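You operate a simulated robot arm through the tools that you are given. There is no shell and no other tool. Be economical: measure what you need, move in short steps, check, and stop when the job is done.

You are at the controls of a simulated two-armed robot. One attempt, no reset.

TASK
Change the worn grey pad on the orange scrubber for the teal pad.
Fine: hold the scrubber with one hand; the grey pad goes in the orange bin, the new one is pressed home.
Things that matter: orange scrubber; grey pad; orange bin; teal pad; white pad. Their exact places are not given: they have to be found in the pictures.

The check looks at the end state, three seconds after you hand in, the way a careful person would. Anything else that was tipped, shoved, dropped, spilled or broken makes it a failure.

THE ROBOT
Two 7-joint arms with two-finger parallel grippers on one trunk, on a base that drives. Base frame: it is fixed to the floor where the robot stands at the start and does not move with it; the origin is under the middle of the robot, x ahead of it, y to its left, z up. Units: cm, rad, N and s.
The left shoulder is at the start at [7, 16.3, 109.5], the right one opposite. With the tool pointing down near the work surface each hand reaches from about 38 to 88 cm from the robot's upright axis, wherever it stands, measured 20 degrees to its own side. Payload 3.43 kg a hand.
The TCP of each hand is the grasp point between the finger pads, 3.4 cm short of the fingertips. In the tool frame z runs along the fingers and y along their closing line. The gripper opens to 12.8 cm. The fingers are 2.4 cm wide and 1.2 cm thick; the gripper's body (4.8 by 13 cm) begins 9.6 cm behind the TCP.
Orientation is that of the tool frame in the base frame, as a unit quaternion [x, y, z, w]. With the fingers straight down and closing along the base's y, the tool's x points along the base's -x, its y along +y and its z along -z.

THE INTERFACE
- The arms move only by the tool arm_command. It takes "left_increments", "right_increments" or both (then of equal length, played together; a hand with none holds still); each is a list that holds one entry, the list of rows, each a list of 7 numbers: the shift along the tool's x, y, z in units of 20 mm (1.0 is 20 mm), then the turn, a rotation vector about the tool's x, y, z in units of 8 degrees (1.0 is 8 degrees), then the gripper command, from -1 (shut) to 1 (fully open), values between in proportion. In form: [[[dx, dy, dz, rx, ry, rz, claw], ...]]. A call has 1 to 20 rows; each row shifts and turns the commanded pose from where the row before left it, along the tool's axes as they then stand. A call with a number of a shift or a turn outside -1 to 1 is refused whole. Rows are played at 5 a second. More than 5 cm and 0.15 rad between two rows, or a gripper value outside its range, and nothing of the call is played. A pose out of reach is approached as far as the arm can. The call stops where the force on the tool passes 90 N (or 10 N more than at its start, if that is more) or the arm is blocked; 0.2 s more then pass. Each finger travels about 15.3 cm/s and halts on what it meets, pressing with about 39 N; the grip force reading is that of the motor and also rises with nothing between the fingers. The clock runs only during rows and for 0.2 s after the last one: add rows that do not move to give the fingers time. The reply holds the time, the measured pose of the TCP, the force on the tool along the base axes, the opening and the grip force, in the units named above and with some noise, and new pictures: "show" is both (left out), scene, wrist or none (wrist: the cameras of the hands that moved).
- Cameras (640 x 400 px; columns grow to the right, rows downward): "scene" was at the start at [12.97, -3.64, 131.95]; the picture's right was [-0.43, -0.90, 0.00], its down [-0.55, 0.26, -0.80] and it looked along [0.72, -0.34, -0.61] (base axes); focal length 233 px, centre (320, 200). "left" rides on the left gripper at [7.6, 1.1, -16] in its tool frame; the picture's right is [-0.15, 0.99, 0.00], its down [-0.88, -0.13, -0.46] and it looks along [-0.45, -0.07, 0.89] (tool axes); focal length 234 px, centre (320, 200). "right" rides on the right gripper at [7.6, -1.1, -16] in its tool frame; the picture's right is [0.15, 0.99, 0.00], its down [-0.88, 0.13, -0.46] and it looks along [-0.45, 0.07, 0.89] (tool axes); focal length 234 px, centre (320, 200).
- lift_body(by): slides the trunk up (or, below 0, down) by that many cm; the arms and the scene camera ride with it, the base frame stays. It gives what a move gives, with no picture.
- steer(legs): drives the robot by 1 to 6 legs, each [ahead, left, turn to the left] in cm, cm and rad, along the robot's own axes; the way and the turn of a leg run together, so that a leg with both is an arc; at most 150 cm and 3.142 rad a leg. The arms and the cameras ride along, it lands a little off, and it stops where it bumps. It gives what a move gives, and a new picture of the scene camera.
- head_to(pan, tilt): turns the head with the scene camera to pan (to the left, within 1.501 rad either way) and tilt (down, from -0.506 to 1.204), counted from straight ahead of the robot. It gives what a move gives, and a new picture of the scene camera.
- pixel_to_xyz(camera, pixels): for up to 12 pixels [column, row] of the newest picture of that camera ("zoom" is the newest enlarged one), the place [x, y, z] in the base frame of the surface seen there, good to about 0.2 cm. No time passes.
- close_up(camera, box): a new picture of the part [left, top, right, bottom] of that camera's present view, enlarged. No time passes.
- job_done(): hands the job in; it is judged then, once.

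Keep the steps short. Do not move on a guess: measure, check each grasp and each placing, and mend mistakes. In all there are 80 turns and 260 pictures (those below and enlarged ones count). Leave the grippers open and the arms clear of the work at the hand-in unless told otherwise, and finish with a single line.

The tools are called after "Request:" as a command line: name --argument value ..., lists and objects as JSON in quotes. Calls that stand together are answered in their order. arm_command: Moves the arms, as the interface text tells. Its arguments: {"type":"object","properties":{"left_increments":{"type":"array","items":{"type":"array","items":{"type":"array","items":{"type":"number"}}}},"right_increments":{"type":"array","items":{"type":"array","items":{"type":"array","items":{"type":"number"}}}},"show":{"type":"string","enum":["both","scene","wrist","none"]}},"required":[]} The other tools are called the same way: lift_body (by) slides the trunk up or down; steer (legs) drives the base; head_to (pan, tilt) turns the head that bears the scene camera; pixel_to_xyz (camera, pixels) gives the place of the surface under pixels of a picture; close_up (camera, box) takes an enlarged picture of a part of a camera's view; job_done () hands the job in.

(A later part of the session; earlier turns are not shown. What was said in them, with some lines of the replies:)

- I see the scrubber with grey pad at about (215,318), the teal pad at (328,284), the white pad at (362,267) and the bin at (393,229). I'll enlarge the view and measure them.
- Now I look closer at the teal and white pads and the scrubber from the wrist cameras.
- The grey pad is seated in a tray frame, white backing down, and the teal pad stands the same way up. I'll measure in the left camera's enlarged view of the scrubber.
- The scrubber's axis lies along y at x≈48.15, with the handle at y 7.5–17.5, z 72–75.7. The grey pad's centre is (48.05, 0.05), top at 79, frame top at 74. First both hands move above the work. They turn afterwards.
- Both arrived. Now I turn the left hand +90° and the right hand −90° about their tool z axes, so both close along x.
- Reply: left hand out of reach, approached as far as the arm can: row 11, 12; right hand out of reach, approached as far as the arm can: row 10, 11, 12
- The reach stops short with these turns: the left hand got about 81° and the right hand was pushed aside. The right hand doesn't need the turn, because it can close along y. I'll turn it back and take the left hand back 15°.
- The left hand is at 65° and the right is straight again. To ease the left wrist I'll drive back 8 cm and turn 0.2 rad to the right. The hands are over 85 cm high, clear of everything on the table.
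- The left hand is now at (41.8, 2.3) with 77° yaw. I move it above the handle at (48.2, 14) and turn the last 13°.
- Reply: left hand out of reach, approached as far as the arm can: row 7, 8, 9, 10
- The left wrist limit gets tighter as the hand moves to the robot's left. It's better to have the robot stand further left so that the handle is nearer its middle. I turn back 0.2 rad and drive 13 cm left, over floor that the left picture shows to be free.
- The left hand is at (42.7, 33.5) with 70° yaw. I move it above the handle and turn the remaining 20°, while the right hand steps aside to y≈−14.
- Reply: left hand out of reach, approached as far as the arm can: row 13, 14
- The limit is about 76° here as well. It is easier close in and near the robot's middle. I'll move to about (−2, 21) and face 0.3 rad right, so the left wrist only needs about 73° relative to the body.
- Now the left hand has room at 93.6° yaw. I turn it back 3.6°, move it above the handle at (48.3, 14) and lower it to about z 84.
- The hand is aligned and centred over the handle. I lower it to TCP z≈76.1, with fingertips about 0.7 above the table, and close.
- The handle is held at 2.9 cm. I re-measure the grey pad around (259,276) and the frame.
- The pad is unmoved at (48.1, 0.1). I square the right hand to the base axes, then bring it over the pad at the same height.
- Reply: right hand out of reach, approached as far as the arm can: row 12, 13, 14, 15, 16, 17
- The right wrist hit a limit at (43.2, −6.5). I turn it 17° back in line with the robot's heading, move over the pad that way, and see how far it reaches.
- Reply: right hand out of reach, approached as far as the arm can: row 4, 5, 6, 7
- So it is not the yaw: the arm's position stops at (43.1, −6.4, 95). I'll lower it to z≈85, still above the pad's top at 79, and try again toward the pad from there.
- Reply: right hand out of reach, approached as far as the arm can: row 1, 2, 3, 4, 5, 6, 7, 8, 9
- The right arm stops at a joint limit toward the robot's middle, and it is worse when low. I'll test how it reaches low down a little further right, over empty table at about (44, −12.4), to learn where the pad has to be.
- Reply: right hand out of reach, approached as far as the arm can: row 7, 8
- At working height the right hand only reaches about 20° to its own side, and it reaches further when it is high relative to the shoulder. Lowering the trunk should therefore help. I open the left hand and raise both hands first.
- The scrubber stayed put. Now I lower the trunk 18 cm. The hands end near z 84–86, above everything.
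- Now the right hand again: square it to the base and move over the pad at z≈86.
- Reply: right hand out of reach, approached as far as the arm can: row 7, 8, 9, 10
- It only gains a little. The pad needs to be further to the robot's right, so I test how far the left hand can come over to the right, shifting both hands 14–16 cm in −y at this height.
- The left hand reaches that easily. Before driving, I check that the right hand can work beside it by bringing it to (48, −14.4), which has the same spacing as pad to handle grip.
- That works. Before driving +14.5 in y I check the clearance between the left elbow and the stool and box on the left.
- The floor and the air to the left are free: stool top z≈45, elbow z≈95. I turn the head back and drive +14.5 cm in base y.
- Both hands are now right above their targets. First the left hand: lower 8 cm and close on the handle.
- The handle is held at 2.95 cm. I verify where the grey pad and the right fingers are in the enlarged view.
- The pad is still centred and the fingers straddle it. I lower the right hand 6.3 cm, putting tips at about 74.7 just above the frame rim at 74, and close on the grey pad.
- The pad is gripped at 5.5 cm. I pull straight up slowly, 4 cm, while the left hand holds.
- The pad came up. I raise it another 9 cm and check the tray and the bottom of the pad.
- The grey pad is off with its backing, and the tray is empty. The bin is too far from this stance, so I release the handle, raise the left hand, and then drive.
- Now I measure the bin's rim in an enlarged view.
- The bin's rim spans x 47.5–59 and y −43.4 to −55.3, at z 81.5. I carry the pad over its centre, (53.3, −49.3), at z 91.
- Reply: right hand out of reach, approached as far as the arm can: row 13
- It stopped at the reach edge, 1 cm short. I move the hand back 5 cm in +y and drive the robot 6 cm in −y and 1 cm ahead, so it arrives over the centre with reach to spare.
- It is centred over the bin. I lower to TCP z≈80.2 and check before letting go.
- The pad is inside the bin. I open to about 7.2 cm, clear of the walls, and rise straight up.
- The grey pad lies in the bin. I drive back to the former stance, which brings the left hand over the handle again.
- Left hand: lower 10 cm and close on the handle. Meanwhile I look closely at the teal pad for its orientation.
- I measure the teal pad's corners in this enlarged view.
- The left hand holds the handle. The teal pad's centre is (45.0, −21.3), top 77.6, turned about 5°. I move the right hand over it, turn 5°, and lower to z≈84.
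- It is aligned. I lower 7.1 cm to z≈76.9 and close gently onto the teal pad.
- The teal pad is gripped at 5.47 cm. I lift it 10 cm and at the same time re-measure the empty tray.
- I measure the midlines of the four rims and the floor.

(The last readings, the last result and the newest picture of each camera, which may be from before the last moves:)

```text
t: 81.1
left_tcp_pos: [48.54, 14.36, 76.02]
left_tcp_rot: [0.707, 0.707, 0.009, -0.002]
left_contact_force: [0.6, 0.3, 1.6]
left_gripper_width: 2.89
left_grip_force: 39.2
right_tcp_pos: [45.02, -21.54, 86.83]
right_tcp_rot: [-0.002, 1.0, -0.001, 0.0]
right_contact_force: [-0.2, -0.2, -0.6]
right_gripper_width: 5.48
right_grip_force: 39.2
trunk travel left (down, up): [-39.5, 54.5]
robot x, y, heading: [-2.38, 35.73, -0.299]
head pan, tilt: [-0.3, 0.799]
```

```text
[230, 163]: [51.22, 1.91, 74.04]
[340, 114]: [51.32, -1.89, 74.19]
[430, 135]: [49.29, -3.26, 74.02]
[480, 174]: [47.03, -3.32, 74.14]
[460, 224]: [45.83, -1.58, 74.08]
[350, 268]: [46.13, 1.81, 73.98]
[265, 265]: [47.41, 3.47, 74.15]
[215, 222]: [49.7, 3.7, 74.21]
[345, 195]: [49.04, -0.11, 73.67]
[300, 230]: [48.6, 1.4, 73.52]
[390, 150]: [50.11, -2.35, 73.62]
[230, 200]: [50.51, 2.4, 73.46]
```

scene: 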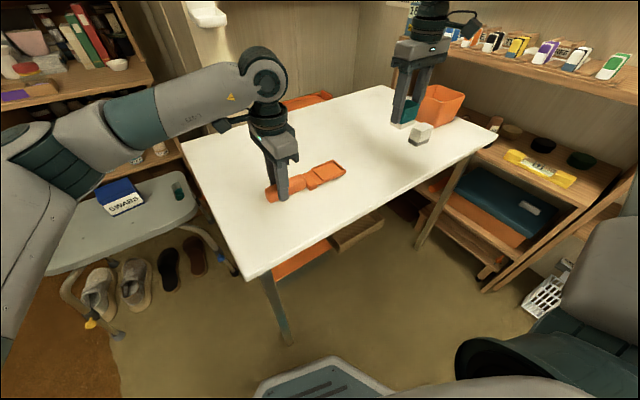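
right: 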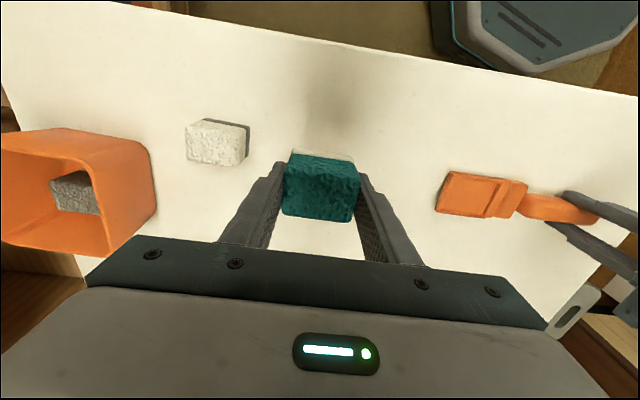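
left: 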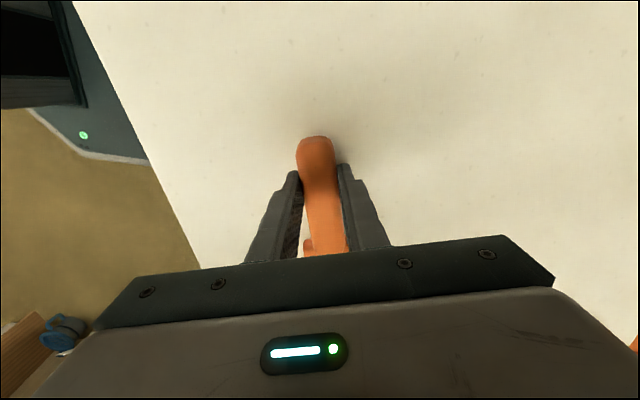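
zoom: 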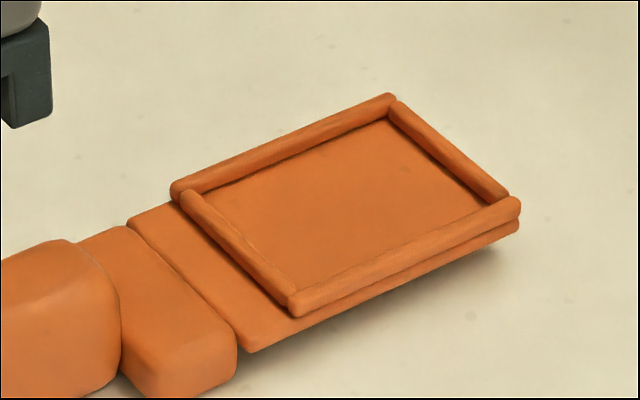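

The tray's centre is at (48.6, 0.15), rim top 74.1, floor 73.5, square to the axes. I carry the teal pad over it at z≈87.

Request:
arm_command --right_increments '[[[-0.149, 0.904, 0, 0, 0, 0, -1], [-0.149, 0.904, 0, 0, 0, 0, -1], [-0.149, 0.904, 0, 0, 0, 0, -1], [-0.149, 0.904, 0, 0, 0, 0, -1], [-0.149, 0.904, 0, 0, 0, 0, -1], [-0.149, 0.904, 0, 0, 0, 0, -1], [-0.149, 0.904, 0, 0, 0, 0, -1], [-0.149, 0.904, 0, 0, 0, 0, -1], [-0.149, 0.904, 0, 0, 0, 0, -1], [-0.149, 0.904, 0, 0, 0, 0, -1], [-0.149, 0.904, 0, 0, 0, 0, -1], [-0.149, 0.904, 0, 0, 0, 0, -1], [0, 0, 1, 0, 0, 0, -1], [0, 0, 0.9, 0, 0, 0, -1], [0, 0, 0, 0, 0, 0, -1]]]'

Request:
close_up --camera "scene" --box '[286, 130, 366, 180]'

```text
t: 84.3
left_tcp_pos: [48.5, 14.5, 76.02]
left_tcp_rot: [0.706, 0.708, 0.008, -0.001]
left_contact_force: [-0.1, -0.6, 0.6]
left_gripper_width: 2.89
left_grip_force: 39.3
right_tcp_pos: [48.39, 0.22, 83.0]
right_tcp_rot: [-0.001, 1.0, 0.0, 0.001]
right_contact_force: [0.4, 0.3, -0.5]
right_gripper_width: 5.47
right_grip_force: 38.9
trunk travel left (down, up): [-39.5, 54.5]
robot x, y, heading: [-2.02, 35.43, -0.299]
head pan, tilt: [-0.3, 0.799]
```

scene: 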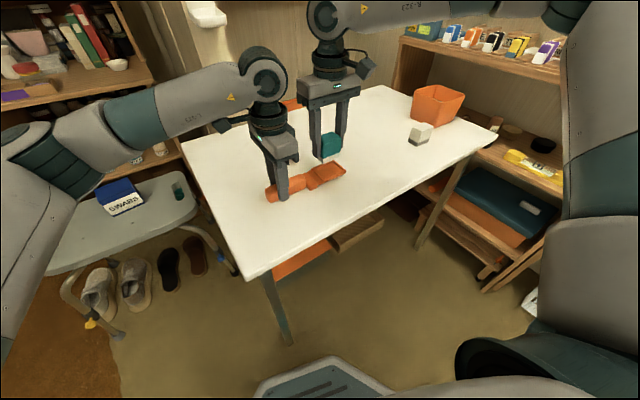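
right: 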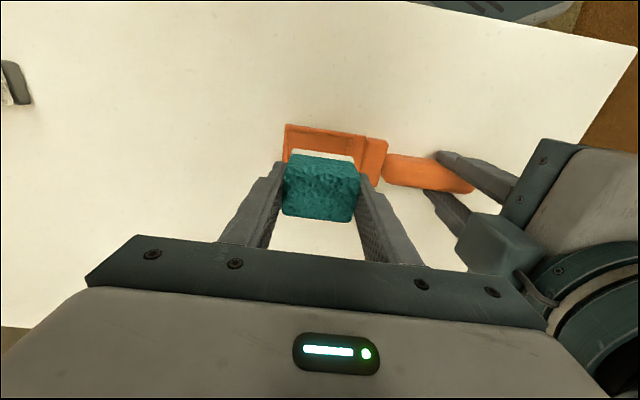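

```text
8.00 times, centred on (326, 155) of scene
```

zoom: 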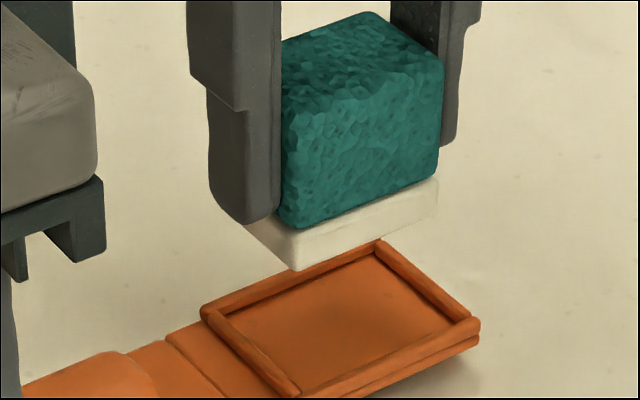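

I measure the backing's front edge and corners against the rims in this view.

Request:
pixel_to_xyz --camera "zoom" --pixels '[[305, 250], [370, 225], [428, 200], [265, 235], [330, 130], [430, 120], [295, 280], [420, 262], [440, 293], [250, 348], [330, 385], [440, 340]]'

```text
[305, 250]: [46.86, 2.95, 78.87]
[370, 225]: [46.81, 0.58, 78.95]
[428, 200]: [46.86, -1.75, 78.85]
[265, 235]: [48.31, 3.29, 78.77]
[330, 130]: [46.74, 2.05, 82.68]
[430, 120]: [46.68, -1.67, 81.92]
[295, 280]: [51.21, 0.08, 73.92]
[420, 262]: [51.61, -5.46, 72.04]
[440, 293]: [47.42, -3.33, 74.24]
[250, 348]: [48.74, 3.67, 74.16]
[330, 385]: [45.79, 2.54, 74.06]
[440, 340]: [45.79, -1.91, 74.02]
```

Request:
pixel_to_xyz --camera "zoom" --pixels '[[436, 190], [437, 210], [434, 195], [250, 230], [258, 240], [285, 255], [298, 262], [436, 160], [437, 80], [286, 200]]'

```text
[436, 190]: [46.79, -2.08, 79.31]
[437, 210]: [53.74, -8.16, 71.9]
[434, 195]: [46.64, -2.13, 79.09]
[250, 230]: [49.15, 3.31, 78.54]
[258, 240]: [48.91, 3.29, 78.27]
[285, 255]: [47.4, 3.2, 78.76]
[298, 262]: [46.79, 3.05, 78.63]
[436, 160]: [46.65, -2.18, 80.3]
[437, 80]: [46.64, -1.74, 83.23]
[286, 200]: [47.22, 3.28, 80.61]
```

The pad sits about 0.3 cm too far to +y and 0.1 too far to +x relative to the tray. I correct that, then lower to just above the rim at TCP 79.3 and look.

Request:
arm_command --right_increments '[[[0.05, -0.14, 0.5, 0, 0, 0, -1], [0, 0, 0.5, 0, 0, 0, -1], [0, 0, 0.5, 0, 0, 0, -1], [0, 0, 0.35, 0, 0, 0, -1], [0, 0, 0, 0, 0, 0, -1]]]' --show "wrist"

Request:
close_up --camera "scene" --box '[286, 135, 366, 185]'

```text
t: 85.5
left_tcp_pos: [48.59, 14.36, 76.16]
left_tcp_rot: [0.707, 0.708, 0.008, -0.001]
left_contact_force: [-0.5, 0.3, 0.1]
left_gripper_width: 2.9
left_grip_force: 38.7
right_tcp_pos: [48.42, -0.14, 79.27]
right_tcp_rot: [-0.002, 1.0, 0.0, 0.001]
right_contact_force: [-0.4, 0.7, -0.4]
right_gripper_width: 5.49
right_grip_force: 38.7
trunk travel left (down, up): [-39.5, 54.5]
robot x, y, heading: [-1.84, 35.34, -0.297]
head pan, tilt: [-0.3, 0.799]
```

right: 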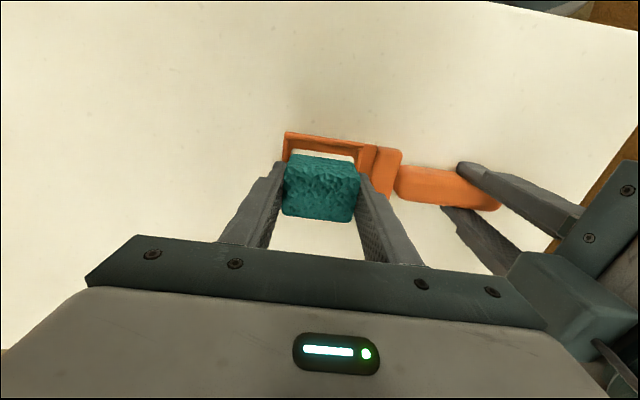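

```text
8.00 times, centred on (326, 160) of scene
```

zoom: 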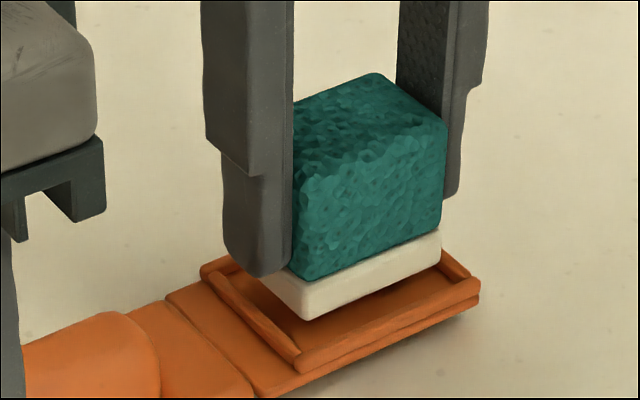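

It looks centred inside the rims. I lower slowly until it seats, watching the force.

Request:
arm_command --right_increments '[[[0, 0, 0.15, 0, 0, 0, -1], [0, 0, 0.15, 0, 0, 0, -1], [0, 0, 0.1, 0, 0, 0, -1], [0, 0, 0.1, 0, 0, 0, -1], [0, 0, 0.1, 0, 0, 0, -1], [0, 0, 0, 0, 0, 0, -1]]]' --show "none"

Request:
close_up --camera "scene" --box '[286, 135, 366, 185]'

```text
t: 86.9
left_tcp_pos: [48.49, 14.44, 76.16]
left_tcp_rot: [0.707, 0.707, 0.009, -0.001]
left_contact_force: [2.3, -5.2, -4.3]
left_gripper_width: 2.92
left_grip_force: 38.7
right_tcp_pos: [48.4, -0.08, 78.44]
right_tcp_rot: [-0.002, 1.0, 0.0, 0.002]
right_contact_force: [0.1, 3.0, 17.3]
right_gripper_width: 5.48
right_grip_force: 38.7
trunk travel left (down, up): [-39.5, 54.5]
robot x, y, heading: [-2.04, 35.43, -0.299]
head pan, tilt: [-0.3, 0.799]
```

```text
8.00 times, centred on (326, 160) of scene
```

zoom: 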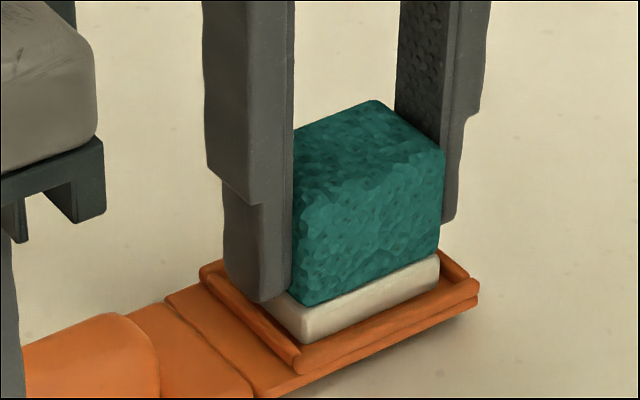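

It is seated at the expected height with 17 N. I press it home by stepping the command down further.

Request:
arm_command --right_increments '[[[0, 0, 0.1, 0, 0, 0, -1], [0, 0, 0.1, 0, 0, 0, -1], [0, 0, 0.1, 0, 0, 0, -1], [0, 0, 0, 0, 0, 0, -1], [0, 0, 0, 0, 0, 0, -1]]]' --show "none"

```text
t: 88.1
left_tcp_pos: [48.27, 14.42, 76.29]
left_tcp_rot: [0.707, 0.707, 0.009, 0.001]
left_contact_force: [2.4, -0.1, 1.8]
left_gripper_width: 2.92
left_grip_force: 39.2
right_tcp_pos: [48.49, -0.0, 78.09]
right_tcp_rot: [-0.001, 1.0, -0.001, 0.004]
right_contact_force: [5.7, -12.5, 52.9]
right_gripper_width: 5.5
right_grip_force: 38.8
trunk travel left (down, up): [-39.5, 54.5]
robot x, y, heading: [-1.93, 35.53, -0.299]
head pan, tilt: [-0.3, 0.799]
```

Pressed with 53 N. I press one step more, hold, relax the command, then open and look.

Request:
arm_command --right_increments '[[[0, 0, 0.1, 0, 0, 0, -1], [0, 0, 0, 0, 0, 0, -1], [0, 0, 0, 0, 0, 0, -1], [0, 0, -0.2, 0, 0, 0, -1], [0, 0, -0.2, 0, 0, 0, -1], [0, 0, 0, 0, 0, 0, -1], [0, 0, 0, 0, 0, 0, -0.1], [0, 0, 0, 0, 0, 0, 0.1], [0, 0, 0, 0, 0, 0, 0.2], [0, 0, 0, 0, 0, 0, 0.2]]]'

Request:
close_up --camera "scene" --box '[286, 135, 366, 185]'

```text
t: 90.3
left_tcp_pos: [48.4, 14.46, 76.22]
left_tcp_rot: [0.707, 0.708, 0.009, 0.0]
left_contact_force: [-1.6, 2.5, 9.5]
left_gripper_width: 2.92
left_grip_force: 38.6
right_tcp_pos: [48.44, 0.06, 78.29]
right_tcp_rot: [-0.001, 1.0, 0.0, 0.001]
right_contact_force: [0.0, 0.4, 0.1]
right_gripper_width: 7.67
right_grip_force: 0.1
trunk travel left (down, up): [-39.5, 54.5]
robot x, y, heading: [-2.09, 35.76, -0.3]
head pan, tilt: [-0.3, 0.799]
```

scene: 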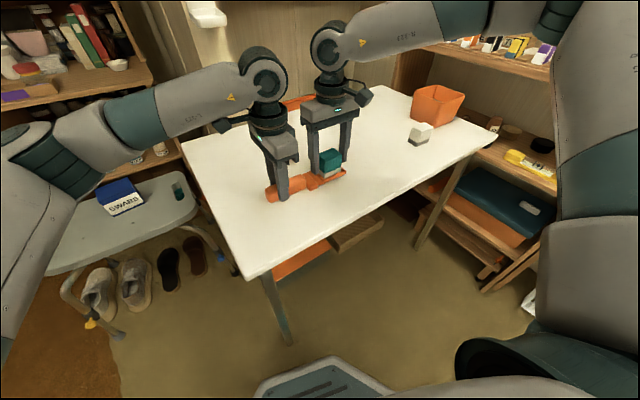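
right: 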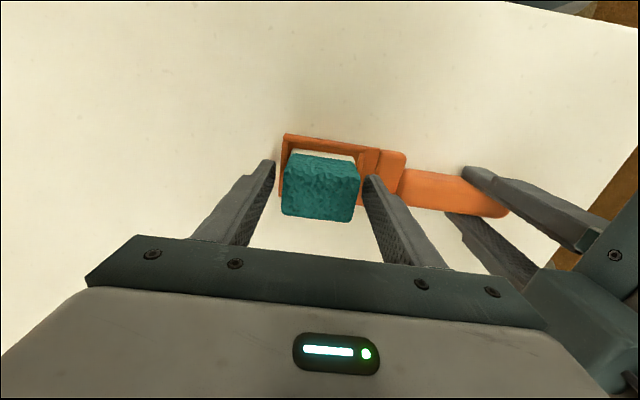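

```text
8.00 times, centred on (326, 160) of scene
```

zoom: 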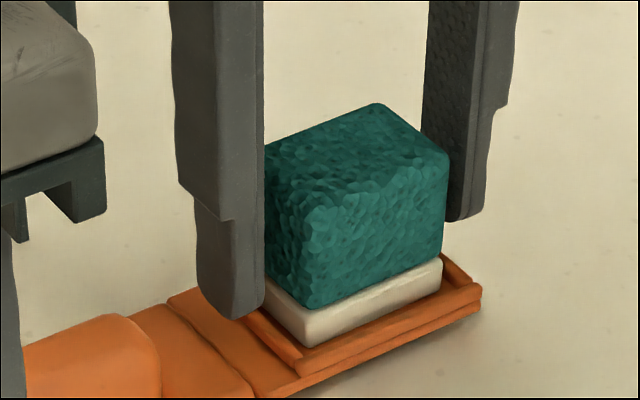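

Released, and it stays in the tray. I raise the right hand straight up and measure the pad's height.

Request:
arm_command --right_increments '[[[0, 0, -0.6, 0, 0, 0, 0.2], [0, 0, -0.9, 0, 0, 0, 0.2], [0, 0, -0.9, 0, 0, 0, 0.2], [0, 0, -0.9, 0, 0, 0, 0.2], [0, 0, -0.9, 0, 0, 0, 0.2], [0, 0, 0, 0, 0, 0, 0.2]]]' --show "none"

Request:
close_up --camera "scene" --box '[286, 135, 366, 185]'

Request:
pixel_to_xyz --camera "zoom" --pixels '[[370, 130], [300, 160], [420, 160], [340, 190], [350, 325], [430, 280], [285, 310], [450, 270], [270, 325], [400, 322], [310, 358], [360, 110]]'

```text
t: 91.7
left_tcp_pos: [48.46, 14.34, 76.1]
left_tcp_rot: [0.707, 0.707, 0.008, -0.001]
left_contact_force: [-2.5, 0.0, 5.0]
left_gripper_width: 2.94
left_grip_force: 38.7
right_tcp_pos: [48.43, -0.19, 86.92]
right_tcp_rot: [-0.002, 1.0, 0.0, 0.0]
right_contact_force: [0.1, -0.2, -0.1]
right_gripper_width: 7.69
right_grip_force: 0.0
trunk travel left (down, up): [-39.5, 54.5]
robot x, y, heading: [-2.47, 35.24, -0.301]
head pan, tilt: [-0.3, 0.799]
```

```text
8.00 times, centred on (326, 160) of scene
```

zoom: 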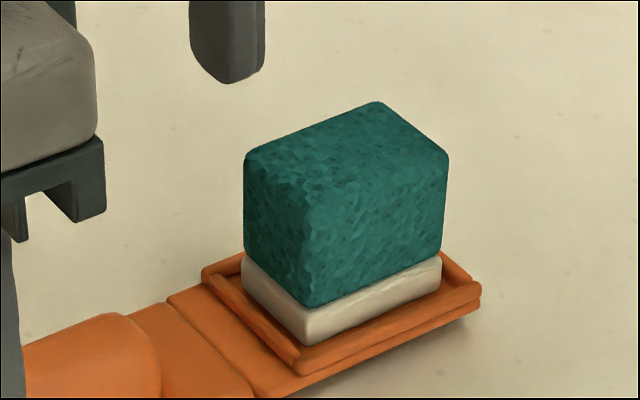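

```text
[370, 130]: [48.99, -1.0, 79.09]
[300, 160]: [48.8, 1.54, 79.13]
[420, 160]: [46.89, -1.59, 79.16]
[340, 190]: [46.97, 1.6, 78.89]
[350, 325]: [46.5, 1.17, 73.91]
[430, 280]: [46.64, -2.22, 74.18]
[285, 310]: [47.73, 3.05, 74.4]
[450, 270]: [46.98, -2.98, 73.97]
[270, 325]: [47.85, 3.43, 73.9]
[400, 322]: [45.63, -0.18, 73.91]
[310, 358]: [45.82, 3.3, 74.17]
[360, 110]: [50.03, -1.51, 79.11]
```

The top sits at 79.1, level and just as the old pad did, with the backing inside the rims. Now the left hand opens and rises.

Request:
arm_command --left_increments '[[[0, 0, 0, 0, 0, 0, -0.45], [0, 0, 0, 0, 0, 0, -0.3], [0, 0, 0, 0, 0, 0, 0], [0, 0, 0, 0, 0, 0, 0.2], [0, 0, -0.5, 0, 0, 0, 0.2], [0, 0, -0.9, 0, 0, 0, 0.2], [0, 0, -0.9, 0, 0, 0, 0.2], [0, 0, -0.9, 0, 0, 0, 0.2], [0, 0, -0.9, 0, 0, 0, 0.2], [0, 0, -0.9, 0, 0, 0, 0.2], [0, 0, -0.9, 0, 0, 0, 0.2], [0, 0, 0, 0, 0, 0, 0.2]]]' --show "none"

Request:
lift_body --by 18

Request:
arm_command --right_increments '[[[0, -0.9, 0, 0, 0, 0, 1], [0, -0.9, 0, 0, 0, 0, 1], [0, -0.9, 0, 0, 0, 0, 1], [0, -0.9, 0, 0, 0, 0, 1], [0, -0.9, 0, 0, 0, 0, 1], [0, 0, 0, 0, 0, 0, 1]]]' --left_increments '[[[0.8, 0, 0, 0, 0, 0, 1], [0.8, 0, 0, 0, 0, 0, 1], [0.8, 0, 0, 0, 0, 0, 1], [0.8, 0, 0, 0, 0, 0, 1], [0, 0, 0, 0, 0, 0, 1], [0, 0, 0, 0, 0, 0, 1]]]' --show "scene"

```text
t: 94.3
left_tcp_pos: [48.53, 14.3, 87.89]
left_tcp_rot: [0.706, 0.708, 0.008, -0.001]
left_contact_force: [0.1, -0.2, 0.4]
left_gripper_width: 7.68
left_grip_force: 0.1
right_tcp_pos: [48.51, 0.01, 86.74]
right_tcp_rot: [-0.002, 1.0, 0.0, 0.0]
right_contact_force: [0.0, 0.1, 0.2]
right_gripper_width: 7.68
right_grip_force: 0.0
trunk travel left (down, up): [-39.5, 54.5]
robot x, y, heading: [-2.07, 35.54, -0.296]
head pan, tilt: [-0.3, 0.799]
```

```text
t: 96.3
left_tcp_pos: [48.5, 14.26, 105.79]
left_tcp_rot: [0.706, 0.708, 0.009, -0.001]
left_contact_force: [-0.7, 0.3, -0.2]
left_gripper_width: 7.7
left_grip_force: 0.0
right_tcp_pos: [48.54, -0.07, 104.74]
right_tcp_rot: [-0.002, 1.0, 0.0, 0.001]
right_contact_force: [-0.3, -0.1, -0.2]
right_gripper_width: 7.67
right_grip_force: 0.1
trunk travel left (down, up): [-57.5, 36.5]
robot x, y, heading: [-1.76, 35.57, -0.299]
head pan, tilt: [-0.3, 0.799]
```

```text
t: 97.7
left_tcp_pos: [48.57, 20.8, 106.04]
left_tcp_rot: [0.706, 0.708, 0.008, -0.001]
left_contact_force: [-0.5, 1.0, -0.2]
left_gripper_width: 12.79
left_grip_force: 0.1
right_tcp_pos: [48.57, -8.98, 104.72]
right_tcp_rot: [-0.001, 1.0, 0.0, 0.001]
right_contact_force: [0.0, -0.9, 0.1]
right_gripper_width: 12.78
right_grip_force: 0.0
trunk travel left (down, up): [-57.5, 36.5]
robot x, y, heading: [-1.96, 35.13, -0.299]
head pan, tilt: [-0.3, 0.799]
```

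scene: 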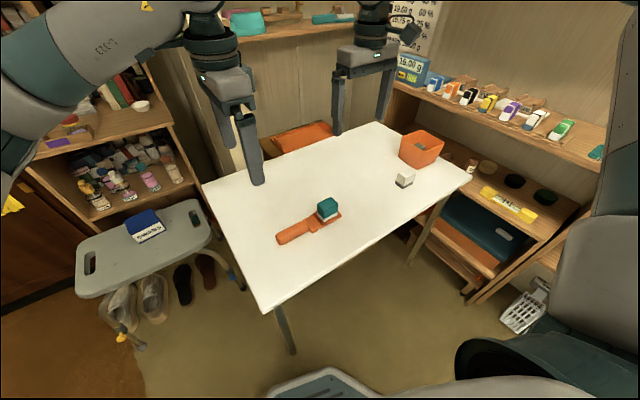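

A last close look at the scrubber and the bin before handing in.

Request:
close_up --camera "scene" --box '[268, 190, 356, 245]'

Request:
close_up --camera "scene" --box '[376, 120, 464, 175]'

```text
7.27 times, centred on (312, 218) of scene
```

zoom: 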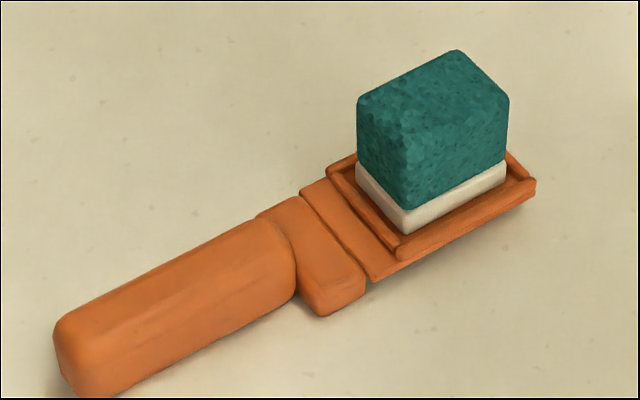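

```text
7.27 times, centred on (420, 148) of scene
```

zoom: 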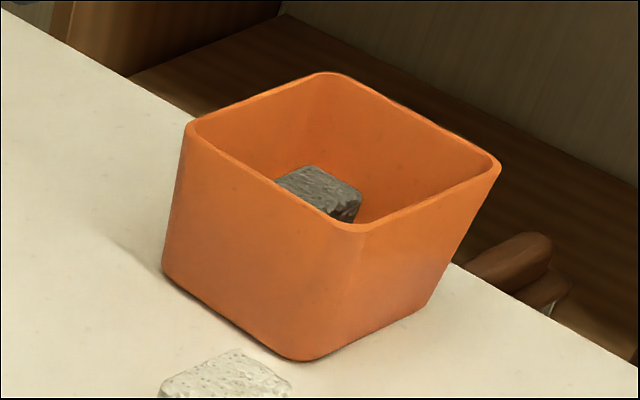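

The teal pad sits in the tray, the grey pad lies in the bin, the white pad is untouched, and the hands are open and clear. I hand in.

Request:
job_done

```text
The job is handed in.
```

The teal pad is pressed into the orange scrubber's tray (over 50 N, seated level at the old pad's height; I did not tug-test it), and the grey pad is in the orange bin.
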